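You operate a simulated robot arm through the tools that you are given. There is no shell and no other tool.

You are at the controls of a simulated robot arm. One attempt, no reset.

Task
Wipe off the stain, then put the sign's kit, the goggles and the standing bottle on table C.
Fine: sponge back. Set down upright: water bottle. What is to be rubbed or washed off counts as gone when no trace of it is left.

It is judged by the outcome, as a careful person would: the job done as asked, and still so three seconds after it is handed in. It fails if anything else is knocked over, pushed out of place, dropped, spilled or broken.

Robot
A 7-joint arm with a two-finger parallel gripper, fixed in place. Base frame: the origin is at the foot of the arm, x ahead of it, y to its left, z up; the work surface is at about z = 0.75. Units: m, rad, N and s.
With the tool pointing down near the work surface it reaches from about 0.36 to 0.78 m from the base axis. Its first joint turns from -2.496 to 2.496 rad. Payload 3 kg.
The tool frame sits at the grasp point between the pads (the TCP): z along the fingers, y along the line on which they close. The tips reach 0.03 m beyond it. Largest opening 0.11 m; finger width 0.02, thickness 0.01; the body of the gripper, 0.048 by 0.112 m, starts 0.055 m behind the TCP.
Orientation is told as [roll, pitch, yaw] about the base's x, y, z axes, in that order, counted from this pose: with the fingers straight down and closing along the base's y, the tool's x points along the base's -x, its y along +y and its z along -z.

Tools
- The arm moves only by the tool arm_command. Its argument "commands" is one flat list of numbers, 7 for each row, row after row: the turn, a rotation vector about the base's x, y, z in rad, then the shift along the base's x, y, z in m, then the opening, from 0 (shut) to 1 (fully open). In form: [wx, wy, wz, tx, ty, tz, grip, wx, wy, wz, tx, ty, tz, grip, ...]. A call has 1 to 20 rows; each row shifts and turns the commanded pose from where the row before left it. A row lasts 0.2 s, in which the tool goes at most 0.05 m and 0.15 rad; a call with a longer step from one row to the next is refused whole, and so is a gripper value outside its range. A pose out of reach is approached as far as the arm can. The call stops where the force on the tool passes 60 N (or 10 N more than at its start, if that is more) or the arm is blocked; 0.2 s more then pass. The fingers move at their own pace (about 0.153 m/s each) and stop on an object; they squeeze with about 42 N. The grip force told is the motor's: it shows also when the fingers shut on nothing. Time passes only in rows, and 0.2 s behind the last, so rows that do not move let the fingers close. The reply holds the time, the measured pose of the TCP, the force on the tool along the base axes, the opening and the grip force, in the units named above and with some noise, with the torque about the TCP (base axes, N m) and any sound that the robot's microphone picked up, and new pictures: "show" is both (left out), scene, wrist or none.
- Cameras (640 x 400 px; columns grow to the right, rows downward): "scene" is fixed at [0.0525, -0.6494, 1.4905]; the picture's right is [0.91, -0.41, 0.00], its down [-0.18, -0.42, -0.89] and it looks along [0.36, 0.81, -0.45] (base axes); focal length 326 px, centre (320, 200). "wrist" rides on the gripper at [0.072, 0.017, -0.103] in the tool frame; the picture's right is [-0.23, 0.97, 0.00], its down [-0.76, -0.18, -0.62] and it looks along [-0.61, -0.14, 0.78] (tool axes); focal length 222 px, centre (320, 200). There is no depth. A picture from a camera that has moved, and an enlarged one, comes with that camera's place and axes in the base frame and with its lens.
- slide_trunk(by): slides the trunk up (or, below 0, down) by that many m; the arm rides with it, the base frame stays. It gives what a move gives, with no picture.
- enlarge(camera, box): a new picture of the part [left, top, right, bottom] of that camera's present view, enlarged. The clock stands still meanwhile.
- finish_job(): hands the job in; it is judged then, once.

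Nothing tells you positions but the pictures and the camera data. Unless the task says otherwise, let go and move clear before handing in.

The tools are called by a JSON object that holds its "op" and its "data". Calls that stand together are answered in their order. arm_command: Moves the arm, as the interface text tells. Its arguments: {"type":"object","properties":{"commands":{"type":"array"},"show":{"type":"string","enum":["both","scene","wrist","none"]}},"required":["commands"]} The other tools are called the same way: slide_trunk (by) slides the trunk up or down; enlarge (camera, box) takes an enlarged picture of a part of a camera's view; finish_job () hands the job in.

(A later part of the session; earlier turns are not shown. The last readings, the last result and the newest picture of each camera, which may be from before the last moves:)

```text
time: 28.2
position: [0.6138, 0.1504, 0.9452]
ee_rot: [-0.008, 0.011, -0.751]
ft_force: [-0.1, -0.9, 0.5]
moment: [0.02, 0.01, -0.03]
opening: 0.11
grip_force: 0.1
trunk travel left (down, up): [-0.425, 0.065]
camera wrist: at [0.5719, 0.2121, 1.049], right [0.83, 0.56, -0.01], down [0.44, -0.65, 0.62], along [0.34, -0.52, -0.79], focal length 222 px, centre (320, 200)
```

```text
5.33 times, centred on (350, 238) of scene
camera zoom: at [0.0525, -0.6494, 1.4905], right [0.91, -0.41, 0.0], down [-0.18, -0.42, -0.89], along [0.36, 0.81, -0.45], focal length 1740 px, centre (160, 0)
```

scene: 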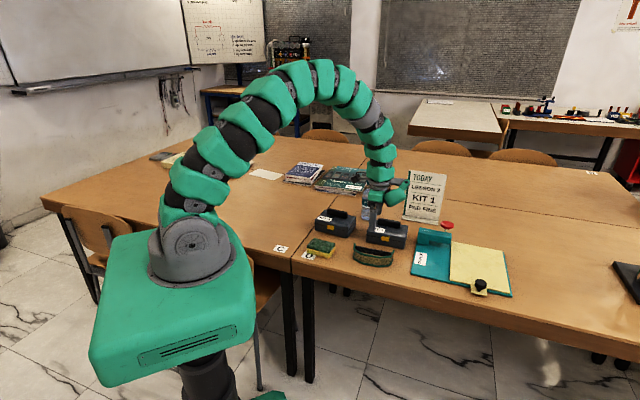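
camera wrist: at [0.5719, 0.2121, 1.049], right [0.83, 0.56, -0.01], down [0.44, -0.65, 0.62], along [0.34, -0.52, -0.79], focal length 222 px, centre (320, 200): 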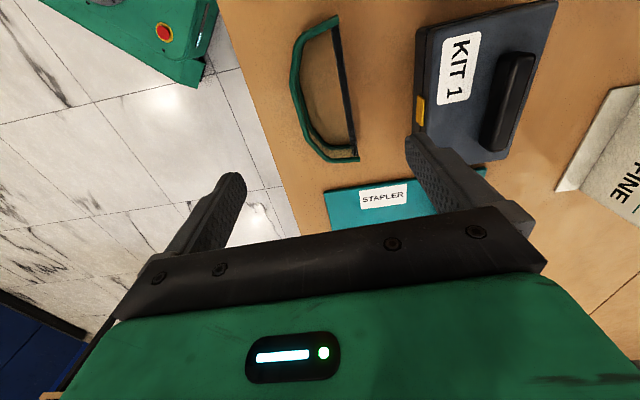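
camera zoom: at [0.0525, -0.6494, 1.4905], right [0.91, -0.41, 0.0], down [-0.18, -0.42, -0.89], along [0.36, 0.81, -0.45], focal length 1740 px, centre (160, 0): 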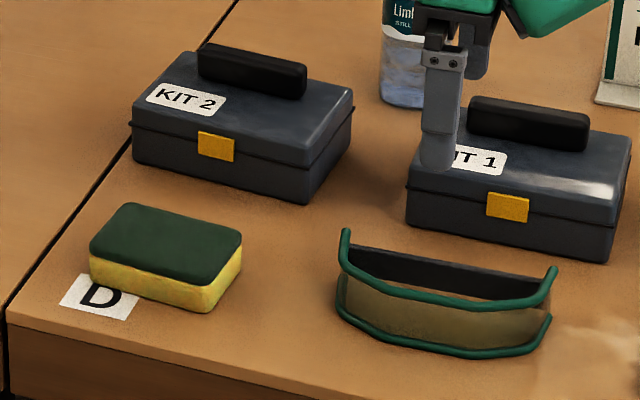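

The goggles' centre is near (0.613, 0.152), almost exactly under the gripper, and about 0.055 m deep from lens to strap. I'll straighten the tool and go down to just above them to check alignment.

{"op": "arm_command", "data": {"commands": [-0.0017, -0.0135, -0.03, 0, 0, -0.03, 1, 0, 0, 0, 0, 0, -0.04, 1, 0, 0, 0, 0, 0, -0.04, 1, 0, 0, 0, 0, 0, -0.01, 1, 0, 0, 0, 0, 0, 0, 1]}}

{"op": "enlarge", "data": {"camera": "wrist", "box": [180, 60, 500, 260]}}

{"op": "enlarge", "data": {"camera": "scene", "box": [330, 210, 430, 272]}}

```text
time: 29.4
position: [0.6118, 0.1516, 0.8261]
ee_rot: [0.0, -0.001, -0.782]
ft_force: [-0.3, 0.0, 0.6]
moment: [0.01, 0.0, 0.0]
opening: 0.1098
grip_force: 0.1
trunk travel left (down, up): [-0.425, 0.065]
camera wrist: at [0.5715, 0.2142, 0.9285], right [0.85, 0.53, 0.0], down [0.41, -0.66, 0.62], along [0.33, -0.53, -0.78], focal length 222 px, centre (320, 200)
```

scene: 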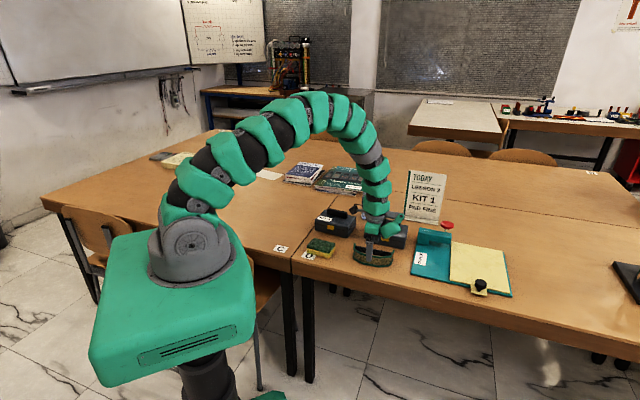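
wrist: 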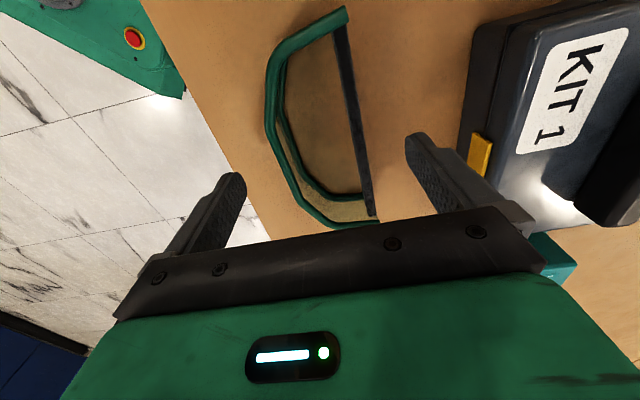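

```text
2.00 times, centred on (340, 160) of wrist
camera zoom: at [0.5715, 0.2142, 0.9285], right [0.85, 0.53, 0.0], down [0.41, -0.66, 0.62], along [0.33, -0.53, -0.78], focal length 444 px, centre (280, 280)
```

zoom: 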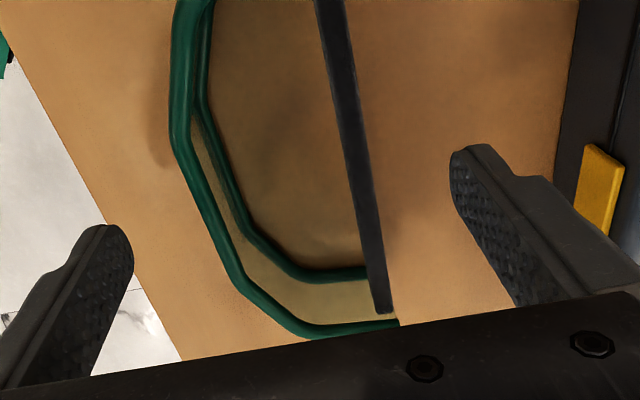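

```text
6.40 times, centred on (380, 241) of scene
camera zoom: at [0.0525, -0.6494, 1.4905], right [0.91, -0.41, 0.0], down [-0.18, -0.42, -0.89], along [0.36, 0.81, -0.45], focal length 2088 px, centre (-64, -62)
```

zoom: 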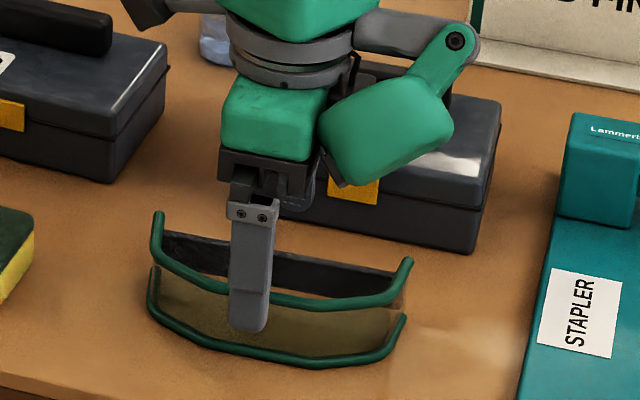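

The goggles sit centred between the open fingers. I'll trim the yaw slightly, go down around them and close gently.

{"op": "arm_command", "data": {"commands": [0, 0, 0.05, 0.003, -0.003, -0.01, 1, 0, 0, 0, 0, 0, -0.02, 1, 0, 0, 0, 0, 0, -0.009, 1, 0, 0, 0, 0, 0, 0, 0.7, 0, 0, 0, 0, 0, 0, 0.5, 0, 0, 0, 0, 0, 0, 0.4, 0, 0, 0, 0, 0, 0, 0.3, 0, 0, 0, 0, 0, 0, 0.3]}}

{"op": "enlarge", "data": {"camera": "wrist", "box": [180, 60, 500, 260]}}

{"op": "enlarge", "data": {"camera": "scene", "box": [330, 210, 430, 272]}}

```text
time: 31.2
position: [0.6143, 0.148, 0.7878]
ee_rot: [-0.002, -0.002, -0.73]
ft_force: [-0.7, 0.0, 1.7]
moment: [0.01, 0.19, 0.05]
opening: 0.0633
grip_force: 41.8
trunk travel left (down, up): [-0.425, 0.065]
camera wrist: at [0.5707, 0.209, 0.8898], right [0.82, 0.57, 0.0], down [0.45, -0.64, 0.62], along [0.36, -0.51, -0.78], focal length 222 px, centre (320, 200)
```

scene: 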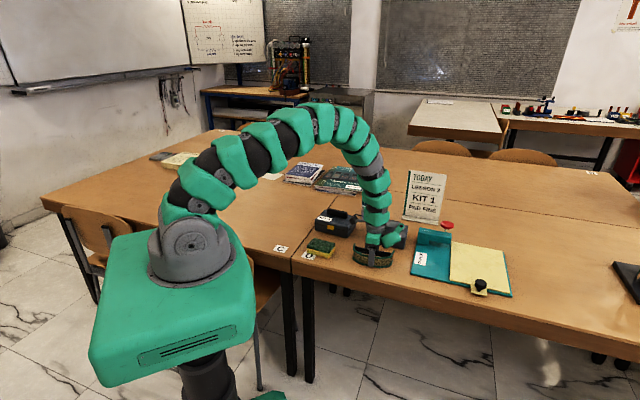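
wrist: 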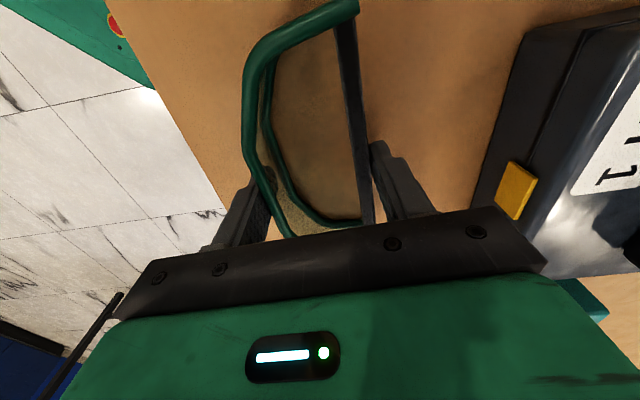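

```text
2.00 times, centred on (340, 160) of wrist
camera zoom: at [0.5707, 0.209, 0.8898], right [0.82, 0.57, 0.0], down [0.45, -0.64, 0.62], along [0.36, -0.51, -0.78], focal length 444 px, centre (280, 280)
```

zoom: 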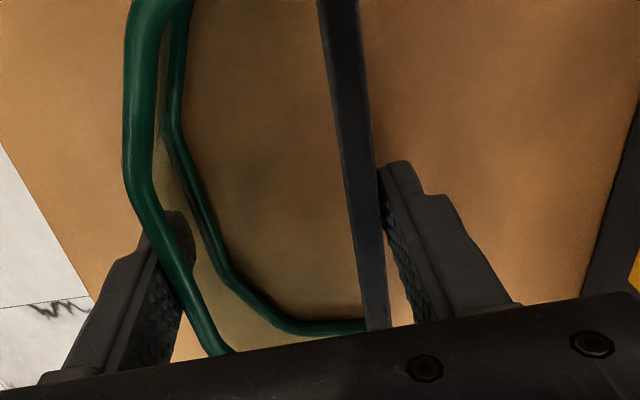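

```text
6.40 times, centred on (380, 241) of scene
camera zoom: at [0.0525, -0.6494, 1.4905], right [0.91, -0.41, 0.0], down [-0.18, -0.42, -0.89], along [0.36, 0.81, -0.45], focal length 2088 px, centre (-64, -62)
```

zoom: 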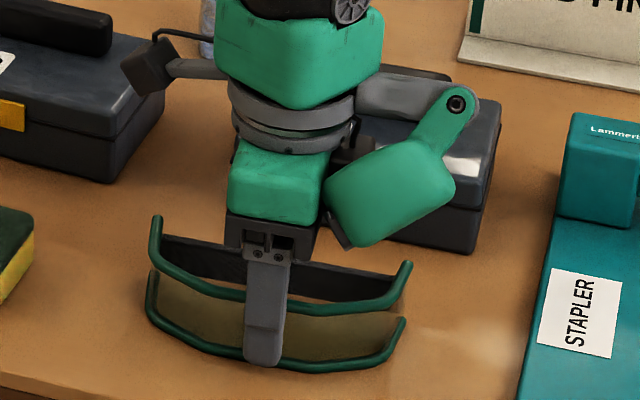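

The goggles are gripped at 0.063 m. I'll lift them a little to check that the hold is firm.

{"op": "arm_command", "data": {"commands": [0, 0, 0, 0, 0, 0.015, 0.3, 0, 0, 0, 0, 0, 0.025, 0.3, 0, 0, 0, 0, 0, 0.03, 0.3, 0, 0, 0, 0, 0, 0.04, 0.3, 0, 0, 0, 0, 0, 0.03, 0.3, 0, 0, 0, 0, 0, 0, 0.3]}}

{"op": "enlarge", "data": {"camera": "scene", "box": [310, 160, 450, 247]}}

```text
time: 32.6
position: [0.6131, 0.1479, 0.9255]
ee_rot: [-0.002, -0.002, -0.731]
ft_force: [-0.6, 0.1, -0.6]
moment: [-0.01, 0.0, -0.02]
opening: 0.063
grip_force: 42.1
trunk travel left (down, up): [-0.425, 0.065]
camera wrist: at [0.5704, 0.2086, 1.0295], right [0.82, 0.57, 0.0], down [0.45, -0.64, 0.62], along [0.36, -0.51, -0.78], focal length 222 px, centre (320, 200)
```

scene: 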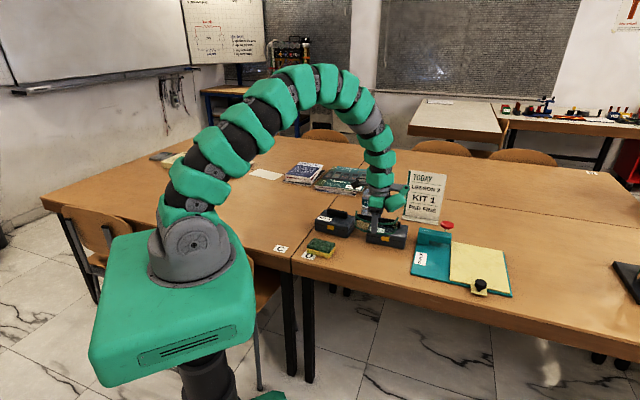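
wrist: 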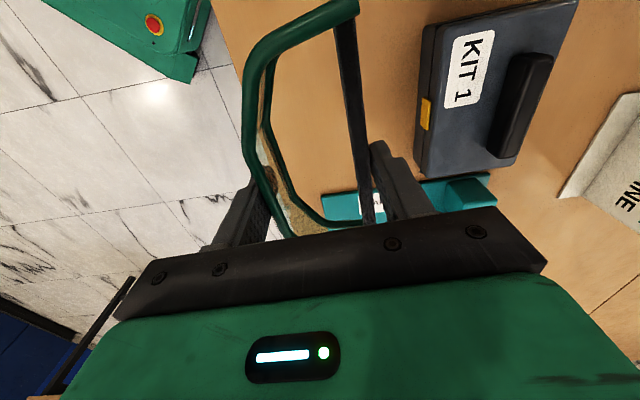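

```text
4.57 times, centred on (380, 204) of scene
camera zoom: at [0.0525, -0.6494, 1.4905], right [0.91, -0.41, 0.0], down [-0.18, -0.42, -0.89], along [0.36, 0.81, -0.45], focal length 1491 px, centre (46, 184)
```

zoom: 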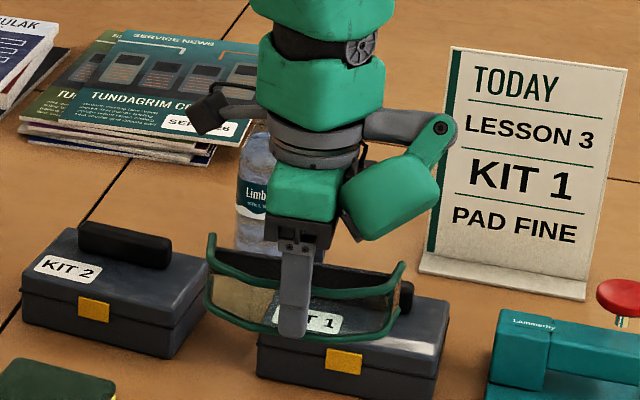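

The goggles are firmly held. I'll carry them over to a free spot on table C at about (0.195, 0.58).

{"op": "arm_command", "data": {"commands": [0, 0, 0, -0.0299, 0.0309, 0, 0.3, 0, 0, 0, -0.0299, 0.0309, 0, 0.3, 0, 0, 0, -0.0299, 0.0309, 0, 0.3, 0, 0, 0, -0.0299, 0.0309, 0, 0.3, 0, 0, 0, -0.0299, 0.0309, 0, 0.3, 0, 0, 0, -0.0299, 0.0309, 0, 0.3, 0, 0, 0, -0.0299, 0.0309, 0, 0.3, 0, 0, 0, -0.0299, 0.0309, 0, 0.3, 0, 0, 0, -0.0299, 0.0309, 0, 0.3, 0, 0, 0, -0.0299, 0.0309, 0, 0.3, 0, 0, 0, -0.0299, 0.0309, 0, 0.3, 0, 0, 0, -0.0299, 0.0309, 0, 0.3, 0, 0, 0, -0.0299, 0.0309, 0, 0.3, 0, 0, 0, -0.0299, 0.0309, 0, 0.3, 0, 0, 0, 0, 0, 0, 0.3]}}

```text
time: 35.8
position: [0.193, 0.58, 0.9274]
ee_rot: [0.0, -0.002, -0.731]
ft_force: [-0.2, 0.4, -0.4]
moment: [0.01, -0.01, -0.01]
opening: 0.0632
grip_force: 42.3
trunk travel left (down, up): [-0.425, 0.065]
camera wrist: at [0.1498, 0.6412, 1.0303], right [0.82, 0.57, 0.0], down [0.45, -0.64, 0.62], along [0.36, -0.51, -0.78], focal length 222 px, centre (320, 200)
```

scene: 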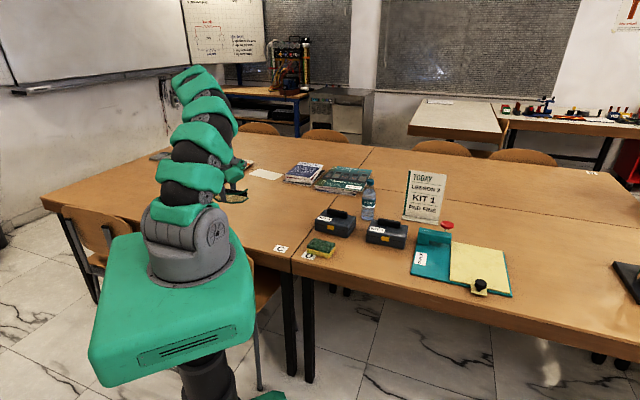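
wrist: 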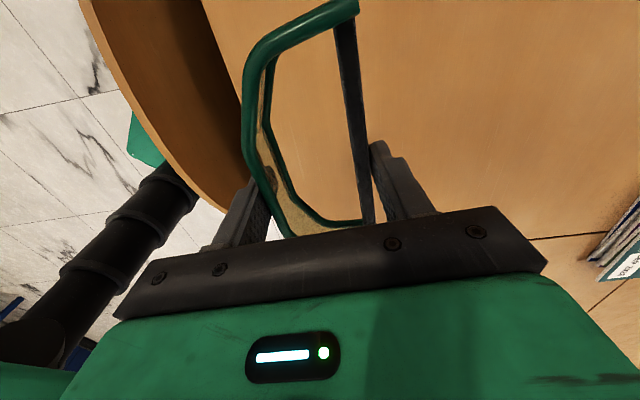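

I'm over a free area of table C, with a chair back close to the table's front edge on the left. I'll shift 5 cm farther in from the edge and lower the goggles.

{"op": "arm_command", "data": {"commands": [0, 0, 0, 0.0175, 0.0178, -0.02, 0.3, 0, 0, 0, 0.0175, 0.0178, -0.03, 0.3, 0, 0, 0, 0, 0, -0.04, 0.3, 0, 0, 0, 0, 0, -0.03, 0.3, 0, 0, 0, 0, 0, -0.012, 0.3, 0, 0, 0, 0, 0, -0.003, 0.3, 0, 0, 0, 0, 0, 0, 0.3]}}

{"op": "enlarge", "data": {"camera": "scene", "box": [190, 160, 310, 235]}}

```text
time: 37.4
position: [0.2303, 0.6171, 0.7918]
ee_rot: [0.0, -0.003, -0.731]
ft_force: [-0.1, 0.1, -0.4]
moment: [0.0, 0.0, 0.01]
opening: 0.0631
grip_force: 41.7
trunk travel left (down, up): [-0.425, 0.065]
camera wrist: at [0.1866, 0.677, 0.8953], right [0.82, 0.57, 0.0], down [0.45, -0.64, 0.62], along [0.36, -0.51, -0.78], focal length 222 px, centre (320, 200)
```

scene: 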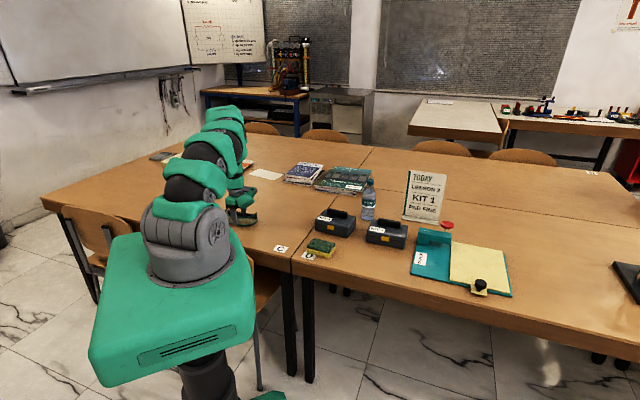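
wrist: 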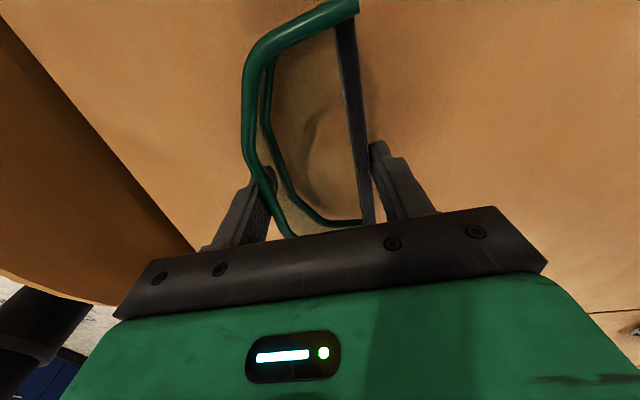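

```text
5.33 times, centred on (250, 198) of scene
camera zoom: at [0.0525, -0.6494, 1.4905], right [0.91, -0.41, 0.0], down [-0.18, -0.42, -0.89], along [0.36, 0.81, -0.45], focal length 1740 px, centre (693, 213)
```

zoom: 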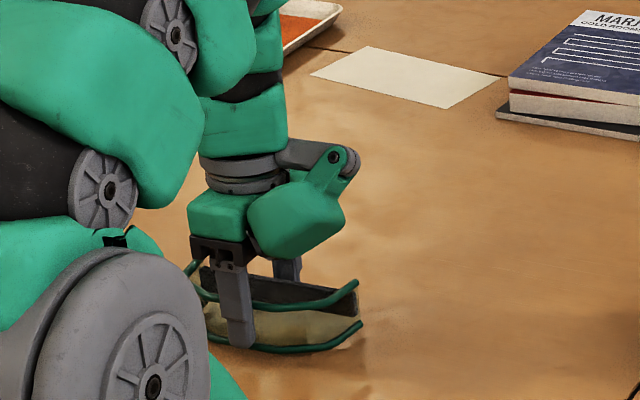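

The goggles are a few millimetres above the table. I'll lower them until they touch.

{"op": "arm_command", "data": {"commands": [0, 0, 0, 0, 0, -0.002, 0.3, 0, 0, 0, 0, 0, -0.0015, 0.3, 0, 0, 0, 0, 0, 0, 0.3], "show": "none"}}

```text
time: 38.2
position: [0.2295, 0.6163, 0.7897]
ee_rot: [-0.001, -0.002, -0.733]
ft_force: [0.1, 0.1, -0.8]
moment: [0.01, 0.04, 0.01]
opening: 0.0634
grip_force: 42.1
trunk travel left (down, up): [-0.425, 0.065]
```

{"op": "arm_command", "data": {"commands": [0, 0, 0, 0, 0, -0.0015, 0.3, 0, 0, 0, 0, 0, -0.001, 0.3, 0, 0, 0, 0, 0, 0, 0.3], "show": "none"}}

```text
time: 39.0
position: [0.2311, 0.6161, 0.7861]
ee_rot: [0.002, 0.001, -0.73]
ft_force: [0.0, -1.7, 7.8]
moment: [-0.25, 0.01, -0.12]
opening: 0.0631
grip_force: 41.4
trunk travel left (down, up): [-0.425, 0.065]
```

Contact shows at about 8 N. I'll open, rise straight up and check how the goggles stand.

{"op": "arm_command", "data": {"commands": [0, 0, 0, 0, 0, 0.0005, 0.55, 0, 0, 0, 0, 0, 0, 0.8, 0, 0, 0, 0, 0, 0, 1, 0, 0, 0, 0, 0, 0, 1, 0, 0, 0, 0, 0, 0.02, 1, 0, 0, 0, 0, 0, 0.04, 1, 0, 0, 0, 0, 0, 0.04, 1, 0, 0, 0, 0, 0, 0.04, 1, 0, 0, 0, 0, 0, 0, 1]}}

{"op": "enlarge", "data": {"camera": "scene", "box": [190, 160, 310, 235]}}

```text
time: 41.0
position: [0.2307, 0.6183, 0.9276]
ee_rot: [0.0, 0.0, -0.732]
ft_force: [-0.2, 0.3, 0.1]
moment: [0.03, 0.05, -0.02]
opening: 0.11
grip_force: 0.0
trunk travel left (down, up): [-0.425, 0.065]
camera wrist: at [0.1869, 0.6781, 1.0304], right [0.82, 0.57, 0.0], down [0.45, -0.64, 0.62], along [0.36, -0.51, -0.78], focal length 222 px, centre (320, 200)
```

scene: 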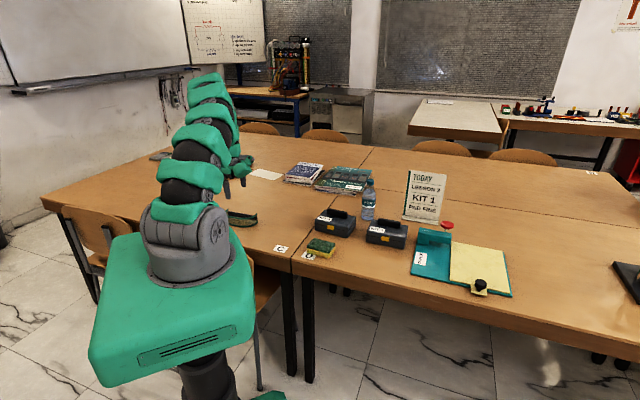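
wrist: 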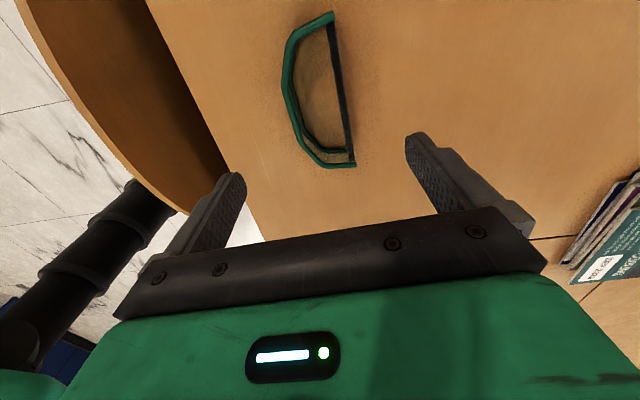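

```text
5.33 times, centred on (250, 198) of scene
camera zoom: at [0.0525, -0.6494, 1.4905], right [0.91, -0.41, 0.0], down [-0.18, -0.42, -0.89], along [0.36, 0.81, -0.45], focal length 1740 px, centre (693, 213)
```

zoom: 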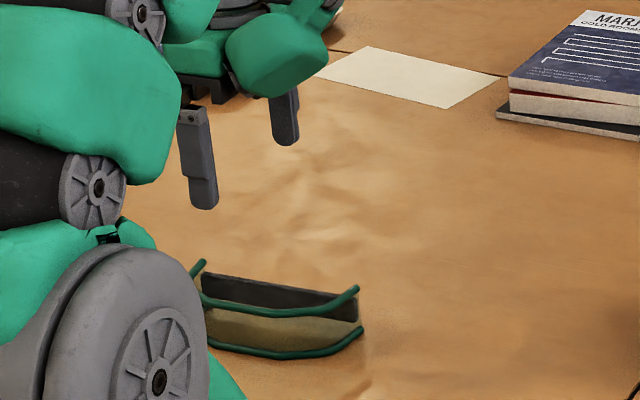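

The goggles stand well on table C. Next is Kit 1, so I'll fly high over to it and look at its handle.

{"op": "arm_command", "data": {"commands": [0, 0, 0, 0, 0, 0.04, 1, 0, 0, 0, 0.0335, -0.0274, 0.01, 1, 0, 0, 0, 0.0335, -0.0274, 0.01, 1, 0, 0, 0, 0.0335, -0.0274, 0.01, 1, 0, 0, 0, 0.0335, -0.0274, 0, 1, 0, 0, 0, 0.0335, -0.0274, 0, 1, 0, 0, 0, 0.0335, -0.0274, 0, 1, 0, 0, 0, 0.0335, -0.0274, 0, 1, 0, 0, 0, 0.0335, -0.0274, 0, 1, 0, 0, 0, 0.0335, -0.0274, 0, 1, 0, 0, 0, 0.0335, -0.0274, 0, 1, 0, 0, -0.01, 0.0335, -0.0274, 0, 1, 0, 0, -0.01, 0.0335, -0.0274, 0, 1, 0, 0, -0.01, 0.0335, -0.0274, 0, 1, 0, 0, -0.01, 0.0335, -0.0274, 0, 1, 0, 0, 0, 0, 0, 0, 1]}}

{"op": "enlarge", "data": {"camera": "wrist", "box": [260, 0, 580, 200]}}

```text
time: 44.4
position: [0.7012, 0.2334, 0.9965]
ee_rot: [-0.001, -0.003, -0.771]
ft_force: [0.2, -0.6, 0.7]
moment: [-0.03, 0.0, -0.01]
opening: 0.1099
grip_force: 0.0
trunk travel left (down, up): [-0.425, 0.065]
camera wrist: at [0.6597, 0.2946, 1.0995], right [0.84, 0.54, 0.0], down [0.42, -0.66, 0.62], along [0.34, -0.53, -0.78], focal length 222 px, centre (320, 200)
```

scene: 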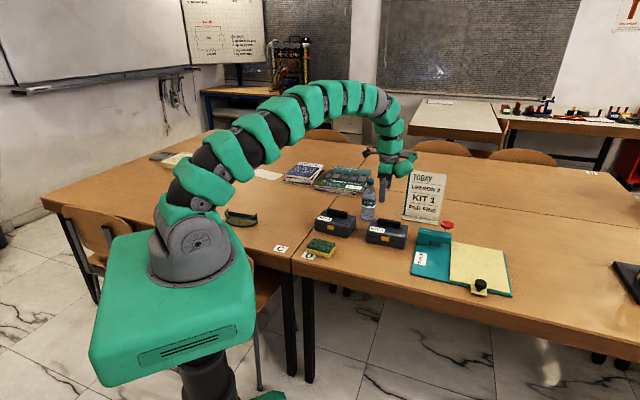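
wrist: 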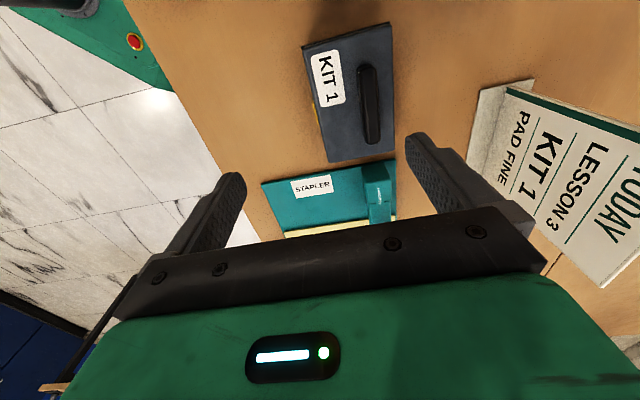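

```text
2.00 times, centred on (420, 100) of wrist
camera zoom: at [0.6597, 0.2946, 1.0995], right [0.84, 0.54, 0.0], down [0.42, -0.66, 0.62], along [0.34, -0.53, -0.78], focal length 444 px, centre (120, 400)
```

zoom: 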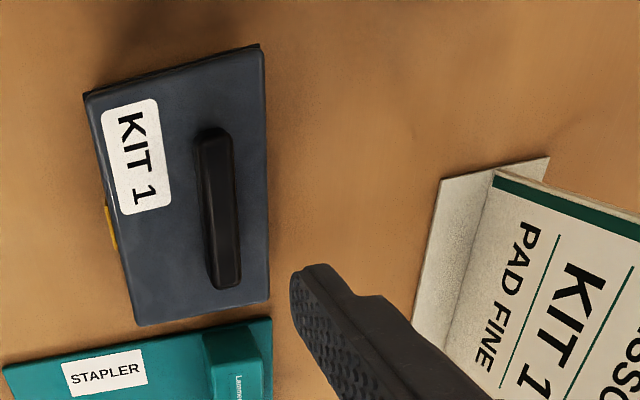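

Kit 1's handle is near (0.75, 0.26), with its top at about z = 0.83, right at the edge of the straight-down reach. I'll move over it to see how far the arm gets.

{"op": "arm_command", "data": {"commands": [0, 0, 0, 0.025, 0.013, -0.02, 1, 0, 0, 0, 0.024, 0.0135, -0.03, 1, 0, 0, 0, 0, 0, -0.03, 1, 0, 0, 0, 0, 0, 0, 1]}}

{"op": "enlarge", "data": {"camera": "wrist", "box": [200, 0, 520, 200]}}

{"op": "enlarge", "data": {"camera": "scene", "box": [340, 180, 440, 243]}}

```text
time: 45.4
position: [0.7481, 0.2597, 0.9155]
ee_rot: [-0.002, -0.003, -0.773]
ft_force: [0.1, 0.1, 0.4]
moment: [-0.02, -0.01, -0.02]
opening: 0.1099
grip_force: 0.1
trunk travel left (down, up): [-0.425, 0.065]
camera wrist: at [0.7071, 0.3223, 1.0196], right [0.84, 0.54, 0.0], down [0.42, -0.66, 0.62], along [0.34, -0.53, -0.78], focal length 222 px, centre (320, 200)
```

scene: 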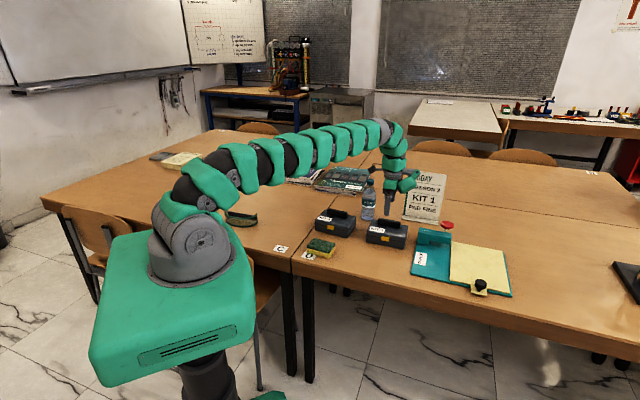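
wrist: 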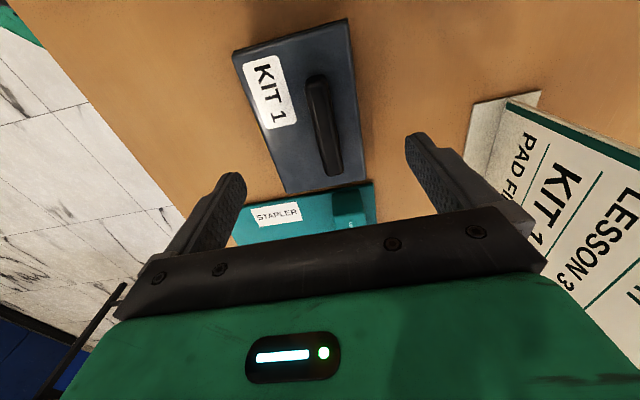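

```text
2.00 times, centred on (360, 100) of wrist
camera zoom: at [0.7071, 0.3223, 1.0196], right [0.84, 0.54, 0.0], down [0.42, -0.66, 0.62], along [0.34, -0.53, -0.78], focal length 444 px, centre (240, 400)
```

zoom: 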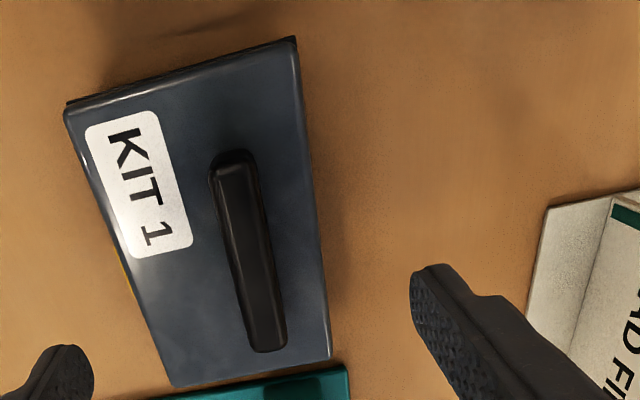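

```text
6.35 times, centred on (390, 212) of scene
camera zoom: at [0.0525, -0.6494, 1.4905], right [0.91, -0.41, 0.0], down [-0.18, -0.42, -0.89], along [0.36, 0.81, -0.45], focal length 2071 px, centre (-124, 127)
```

zoom: 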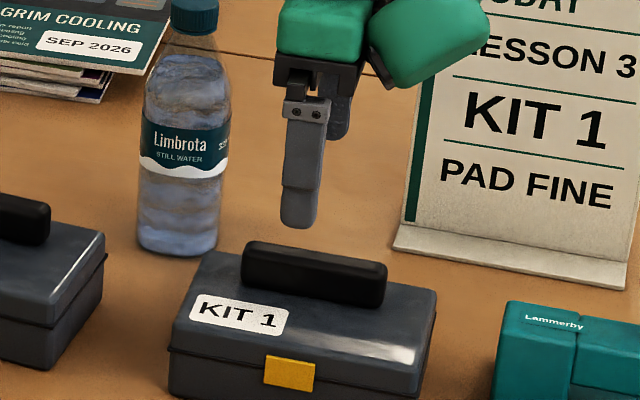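

The arm can reach the handle. I put its centre at (0.754, 0.259), running along the kit's long side, so I'll line up and descend to just around it.

{"op": "arm_command", "data": {"commands": [0, 0, -0.015, 0.0055, -0.001, -0.02, 1, 0, 0, 0, 0, 0, -0.03, 0.7, 0, 0, 0, 0, 0, -0.015, 0.6, 0, 0, 0, 0, 0, 0, 0.6]}}

{"op": "enlarge", "data": {"camera": "wrist", "box": [200, 40, 520, 240]}}

{"op": "enlarge", "data": {"camera": "scene", "box": [340, 190, 440, 253]}}

```text
time: 46.4
position: [0.7531, 0.2584, 0.8516]
ee_rot: [0.001, -0.002, -0.785]
ft_force: [0.0, 0.1, -1.0]
moment: [-0.01, 0.0, -0.02]
opening: 0.0659
grip_force: 0.1
trunk travel left (down, up): [-0.425, 0.065]
camera wrist: at [0.7136, 0.3217, 0.9546], right [0.85, 0.53, 0.0], down [0.41, -0.66, 0.62], along [0.33, -0.53, -0.78], focal length 222 px, centre (320, 200)
```

scene: 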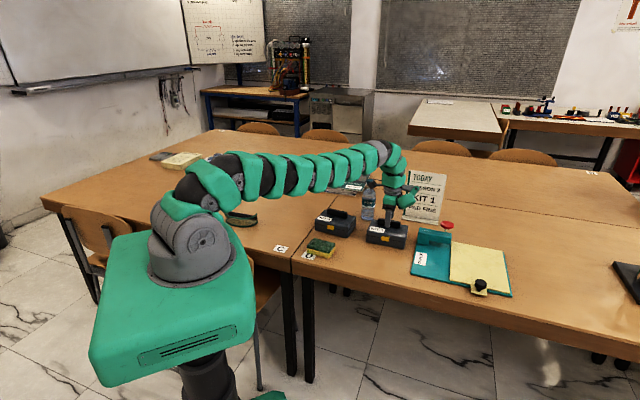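
wrist: 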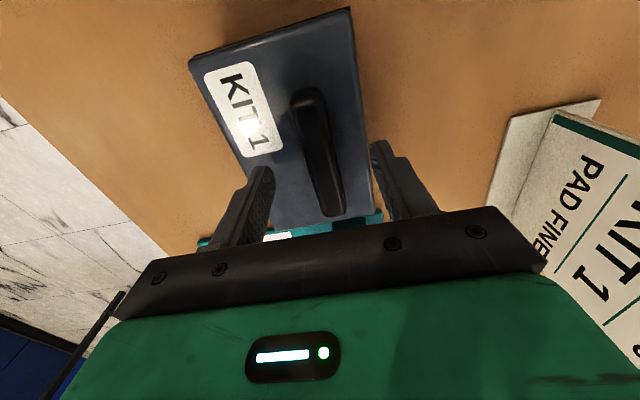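

```text
2.00 times, centred on (360, 140) of wrist
camera zoom: at [0.7136, 0.3217, 0.9546], right [0.85, 0.53, 0.0], down [0.41, -0.66, 0.62], along [0.33, -0.53, -0.78], focal length 444 px, centre (240, 320)
```

zoom: 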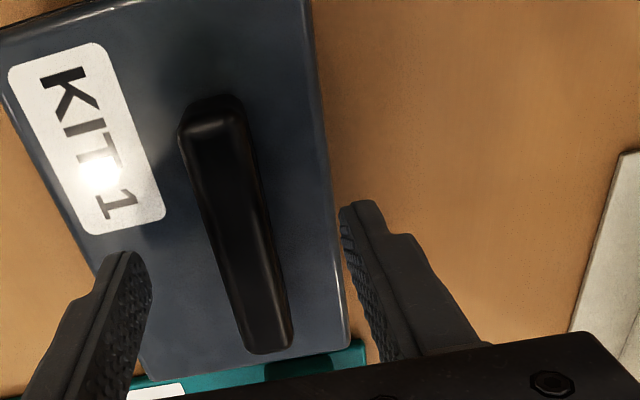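

```text
6.35 times, centred on (390, 222) of scene
camera zoom: at [0.0525, -0.6494, 1.4905], right [0.91, -0.41, 0.0], down [-0.18, -0.42, -0.89], along [0.36, 0.81, -0.45], focal length 2071 px, centre (-124, 64)
```

zoom: 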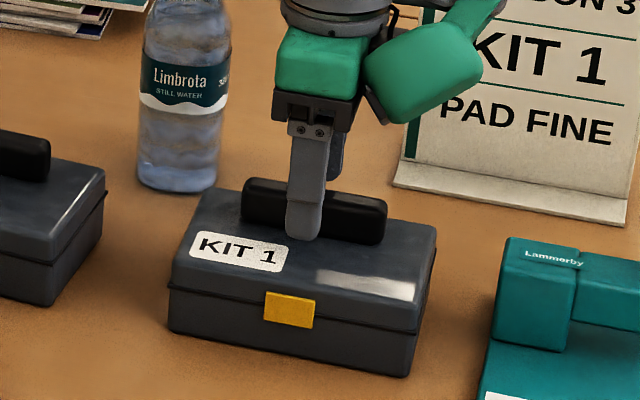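

The fingers straddle the handle. I'll go down the last centimetre carefully, watching for contact with the lid.

{"op": "arm_command", "data": {"commands": [0, 0, 0, 0, 0, -0.008, 0.6, 0, 0, 0, 0, 0, -0.004, 0.6, 0, 0, 0, 0, 0, -0.003, 0.6, 0, 0, 0, 0, 0, 0, 0.6]}}

{"op": "enlarge", "data": {"camera": "scene", "box": [360, 200, 424, 240]}}

```text
time: 47.4
position: [0.752, 0.2567, 0.8393]
ee_rot: [-0.001, -0.002, -0.785]
ft_force: [0.1, -0.2, -0.4]
moment: [-0.02, 0.03, 0.0]
opening: 0.0661
grip_force: 0.1
out of reach, approached as far as the arm can: row 3
trunk travel left (down, up): [-0.425, 0.065]
camera wrist: at [0.7112, 0.3215, 0.9417], right [0.85, 0.53, 0.0], down [0.41, -0.66, 0.62], along [0.33, -0.53, -0.78], focal length 222 px, centre (320, 200)
```

scene: 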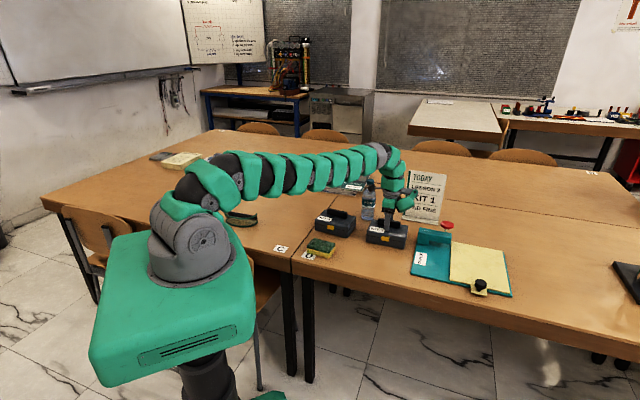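
wrist: 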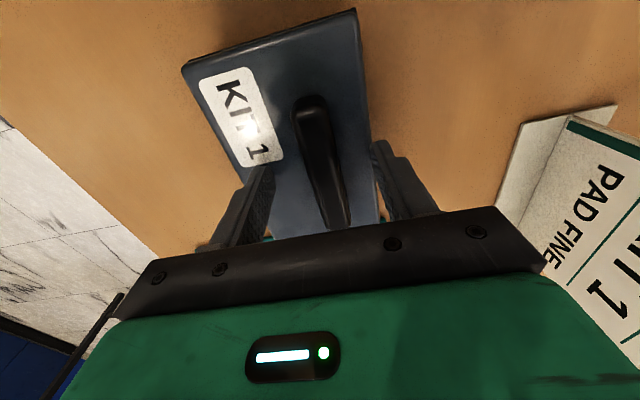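

```text
10.00 times, centred on (392, 220) of scene
camera zoom: at [0.0525, -0.6494, 1.4905], right [0.91, -0.41, 0.0], down [-0.18, -0.42, -0.89], along [0.36, 0.81, -0.45], focal length 3262 px, centre (-400, 0)
```

zoom: 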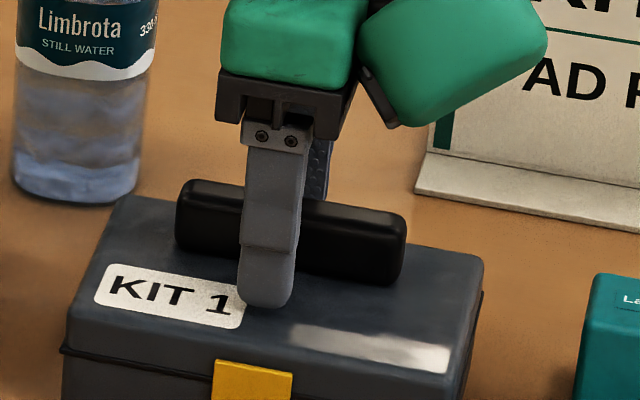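

The arm is at its downward limit here, with the tips about 5 mm above the lid and 2 cm of the handle between the pads. I'll lower the trunk by 3 mm for a slightly deeper grip and see how the tool follows.

{"op": "slide_trunk", "data": {"by": -0.003}}

```text
time: 48.0
position: [0.7514, 0.2579, 0.8357]
ee_rot: [0.002, -0.002, -0.785]
ft_force: [-0.1, 1.3, -0.2]
moment: [-0.03, -0.01, -0.02]
opening: 0.0662
grip_force: 0.1
trunk travel left (down, up): [-0.422, 0.068]
```

The tool went down with the trunk and nothing touched. I'll close on the handle.

{"op": "arm_command", "data": {"commands": [0, 0, 0, 0, 0, 0, 0.35, 0, 0, 0, 0, 0, 0, 0.1, 0, 0, 0, 0, 0, 0, 0.05, 0, 0, 0, 0, 0, 0, 0.05]}}

{"op": "enlarge", "data": {"camera": "scene", "box": [360, 200, 424, 240]}}

```text
time: 49.0
position: [0.7514, 0.2576, 0.8367]
ee_rot: [0.0, -0.002, -0.785]
ft_force: [1.2, 0.8, 1.0]
moment: [-0.06, -0.07, 0.2]
opening: 0.0198
grip_force: 42.1
trunk travel left (down, up): [-0.422, 0.068]
camera wrist: at [0.7112, 0.3215, 0.9387], right [0.85, 0.53, 0.0], down [0.41, -0.66, 0.62], along [0.33, -0.53, -0.78], focal length 222 px, centre (320, 200)
```

scene: 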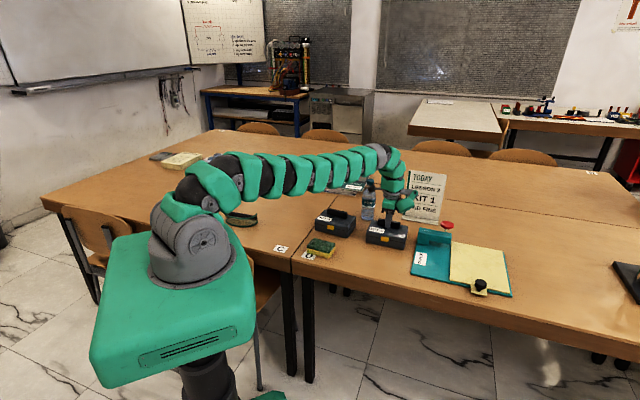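
wrist: 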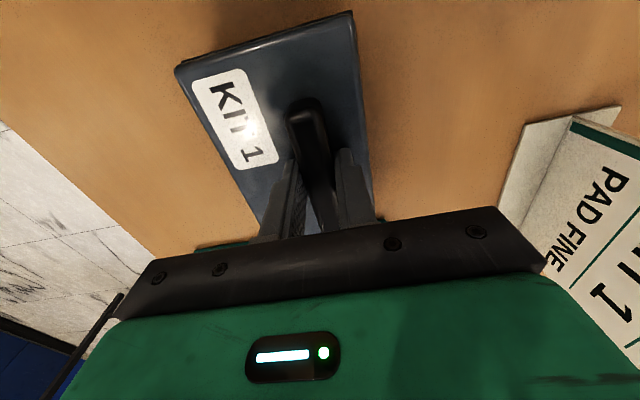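

```text
10.00 times, centred on (392, 220) of scene
camera zoom: at [0.0525, -0.6494, 1.4905], right [0.91, -0.41, 0.0], down [-0.18, -0.42, -0.89], along [0.36, 0.81, -0.45], focal length 3262 px, centre (-400, 0)
```

zoom: 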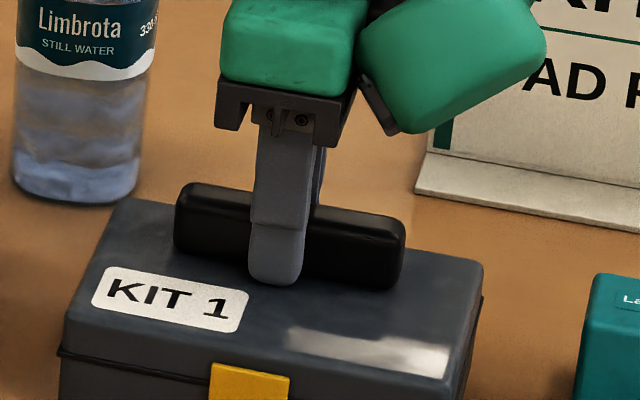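

Kit 1's handle is gripped (opening 0.020 m). I'll lift straight up slowly and check that it comes along level.

{"op": "arm_command", "data": {"commands": [0, 0, 0, 0, 0, 0.01, 0.05, 0, 0, 0, 0, 0, 0.02, 0.05, 0, 0, 0, 0, 0, 0.02, 0.05, 0, 0, 0, 0, 0, 0, 0.05]}}

{"op": "enlarge", "data": {"camera": "scene", "box": [340, 180, 440, 243]}}

```text
time: 50.0
position: [0.7512, 0.258, 0.886]
ee_rot: [-0.002, -0.001, -0.784]
ft_force: [-0.5, 0.2, -4.4]
moment: [0.05, -0.05, 0.0]
opening: 0.0198
grip_force: 42.3
trunk travel left (down, up): [-0.422, 0.068]
camera wrist: at [0.7109, 0.3211, 0.9883], right [0.85, 0.53, 0.0], down [0.41, -0.66, 0.62], along [0.33, -0.53, -0.78], focal length 222 px, centre (320, 200)
```

scene: 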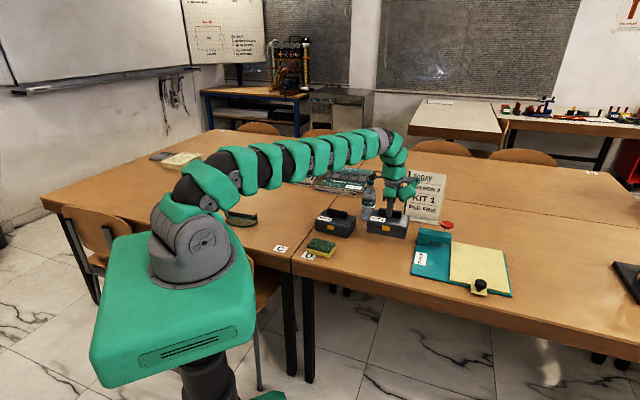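
wrist: 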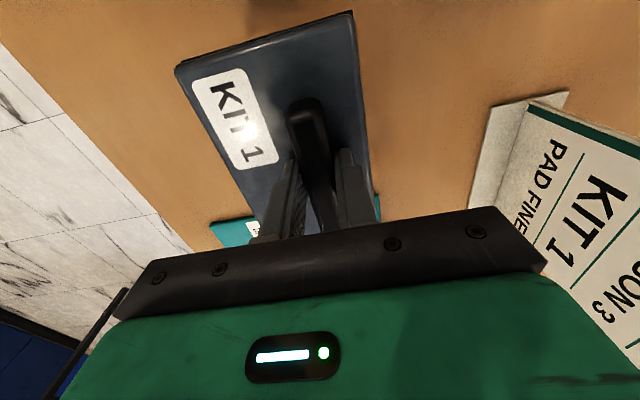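

```text
6.35 times, centred on (390, 212) of scene
camera zoom: at [0.0525, -0.6494, 1.4905], right [0.91, -0.41, 0.0], down [-0.18, -0.42, -0.89], along [0.36, 0.81, -0.45], focal length 2071 px, centre (-124, 127)
```

zoom: 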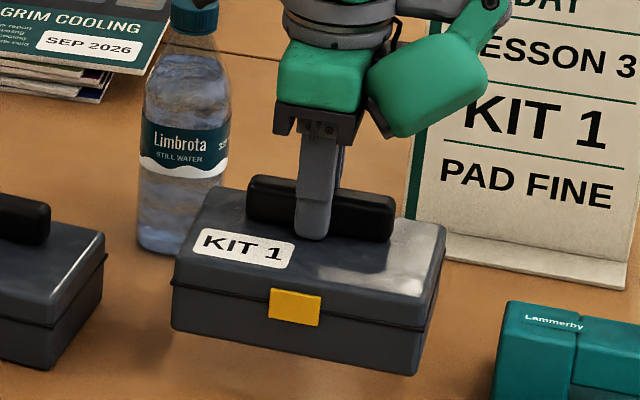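

Kit 1 hangs level, weighing about 0.45 kg. I'll draw it back from the bottle, raise it, and carry it over Kit 2 to table C near (0.38, 0.47).

{"op": "arm_command", "data": {"commands": [0, 0, 0, -0.02, -0.02, 0.03, 0.05, 0, 0, 0, -0.028, -0.028, 0.03, 0.05, 0, 0, 0, -0.002, -0.002, 0.015, 0.05, 0, 0, 0, -0.0322, 0.0261, 0, 0.05, 0, 0, 0, -0.0322, 0.0261, 0, 0.05, 0, 0, 0, -0.0322, 0.0261, 0, 0.05, 0, 0, 0, -0.0322, 0.0261, 0, 0.05, 0, 0, 0, -0.0322, 0.0261, 0, 0.05, 0, 0, 0, -0.0322, 0.0261, 0, 0.05, 0, 0, 0, -0.0322, 0.0261, 0, 0.05, 0, 0, 0, -0.0322, 0.0261, 0, 0.05, 0, 0, 0, -0.0322, 0.0261, 0, 0.05, 0, 0, 0, -0.0322, 0.0261, 0, 0.05, 0, 0, 0, 0, 0, 0, 0.05]}}

```text
time: 53.0
position: [0.3777, 0.4706, 0.9609]
ee_rot: [0.0, -0.001, -0.786]
ft_force: [0.3, 0.5, -4.4]
moment: [0.04, -0.03, 0.0]
opening: 0.0199
grip_force: 41.8
trunk travel left (down, up): [-0.422, 0.068]
camera wrist: at [0.3381, 0.5333, 1.0642], right [0.85, 0.53, 0.0], down [0.41, -0.66, 0.62], along [0.33, -0.53, -0.78], focal length 222 px, centre (320, 200)
```

scene: 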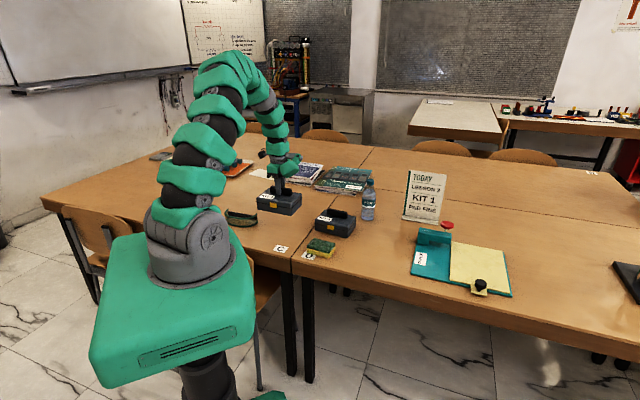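
wrist: 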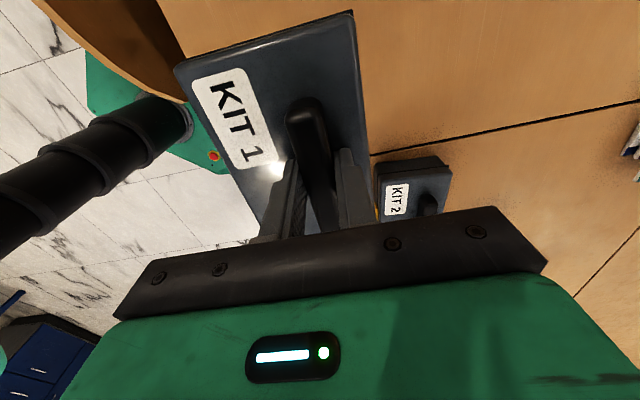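

Kit 1 is above a clear spot on table C, about 3 cm left of the seam. I'll lower it.

{"op": "arm_command", "data": {"commands": [0, 0, 0, 0.001, -0.001, -0.03, 0.05, 0, 0, 0, 0, 0, -0.04, 0.05, 0, 0, 0, 0, 0, -0.03, 0.05, 0, 0, 0, 0, 0, -0.015, 0.05, 0, 0, 0, 0, 0, -0.004, 0.05, 0, 0, 0, 0, 0, 0, 0.05]}}

{"op": "enlarge", "data": {"camera": "scene", "box": [220, 180, 340, 255]}}

```text
time: 54.4
position: [0.3787, 0.4684, 0.8402]
ee_rot: [0.001, -0.003, -0.787]
ft_force: [-0.3, 0.6, -4.7]
moment: [0.03, -0.04, -0.01]
opening: 0.0199
grip_force: 41.8
trunk travel left (down, up): [-0.422, 0.068]
camera wrist: at [0.3395, 0.5315, 0.9445], right [0.85, 0.53, 0.0], down [0.41, -0.66, 0.62], along [0.33, -0.53, -0.78], focal length 222 px, centre (320, 200)
```

scene: 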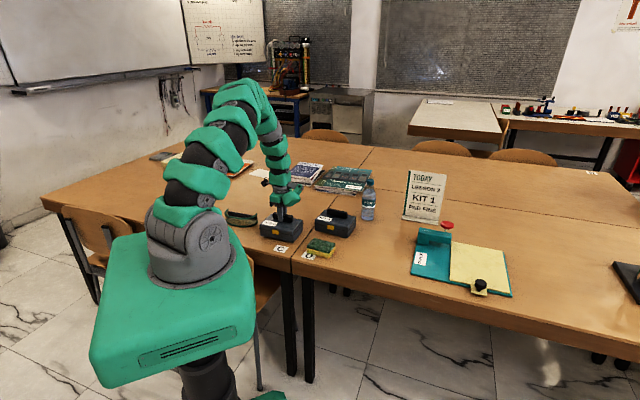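
wrist: 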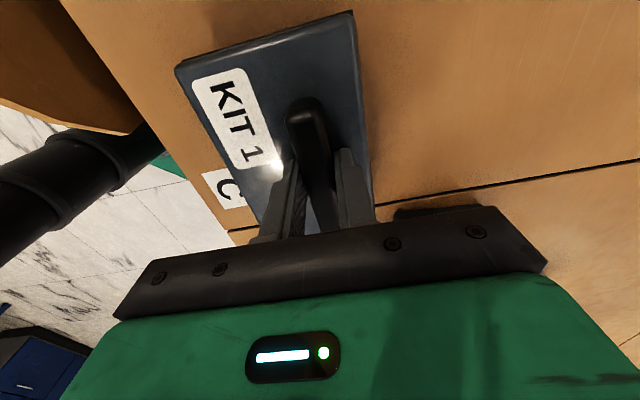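

```text
5.33 times, centred on (280, 218) of scene
camera zoom: at [0.0525, -0.6494, 1.4905], right [0.91, -0.41, 0.0], down [-0.18, -0.42, -0.89], along [0.36, 0.81, -0.45], focal length 1740 px, centre (533, 107)
```

zoom: 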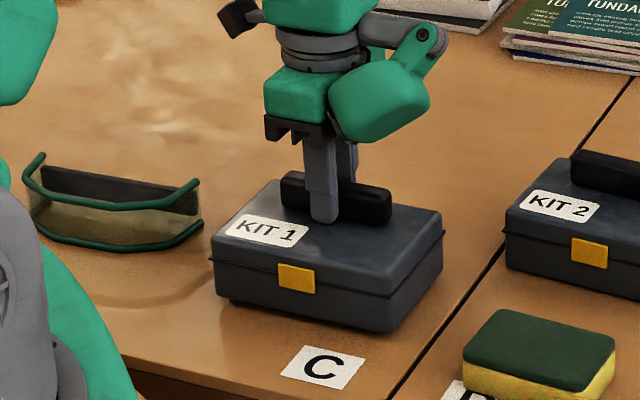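

It is a few millimetres above the table and clear of the C label and the seam. I'll lower it to contact.

{"op": "arm_command", "data": {"commands": [0, 0, 0, 0, 0, -0.002, 0.05, 0, 0, 0, 0, 0, -0.0015, 0.05, 0, 0, 0, 0, 0, 0, 0.05], "show": "none"}}

```text
time: 55.2
position: [0.3802, 0.4683, 0.8394]
ee_rot: [-0.001, -0.002, -0.785]
ft_force: [0.1, -0.8, -3.8]
moment: [0.05, -0.01, 0.01]
opening: 0.02
grip_force: 42.0
trunk travel left (down, up): [-0.422, 0.068]
```

{"op": "arm_command", "data": {"commands": [0, 0, 0, 0, 0, -0.0015, 0.05, 0, 0, 0, 0, 0, -0.001, 0.05, 0, 0, 0, 0, 0, 0, 0.05], "show": "none"}}

```text
time: 56.0
position: [0.3803, 0.4676, 0.8364]
ee_rot: [-0.001, -0.002, -0.784]
ft_force: [1.2, -0.7, -1.0]
moment: [-0.3, -0.14, 0.06]
opening: 0.0198
grip_force: 41.9
trunk travel left (down, up): [-0.422, 0.068]
```

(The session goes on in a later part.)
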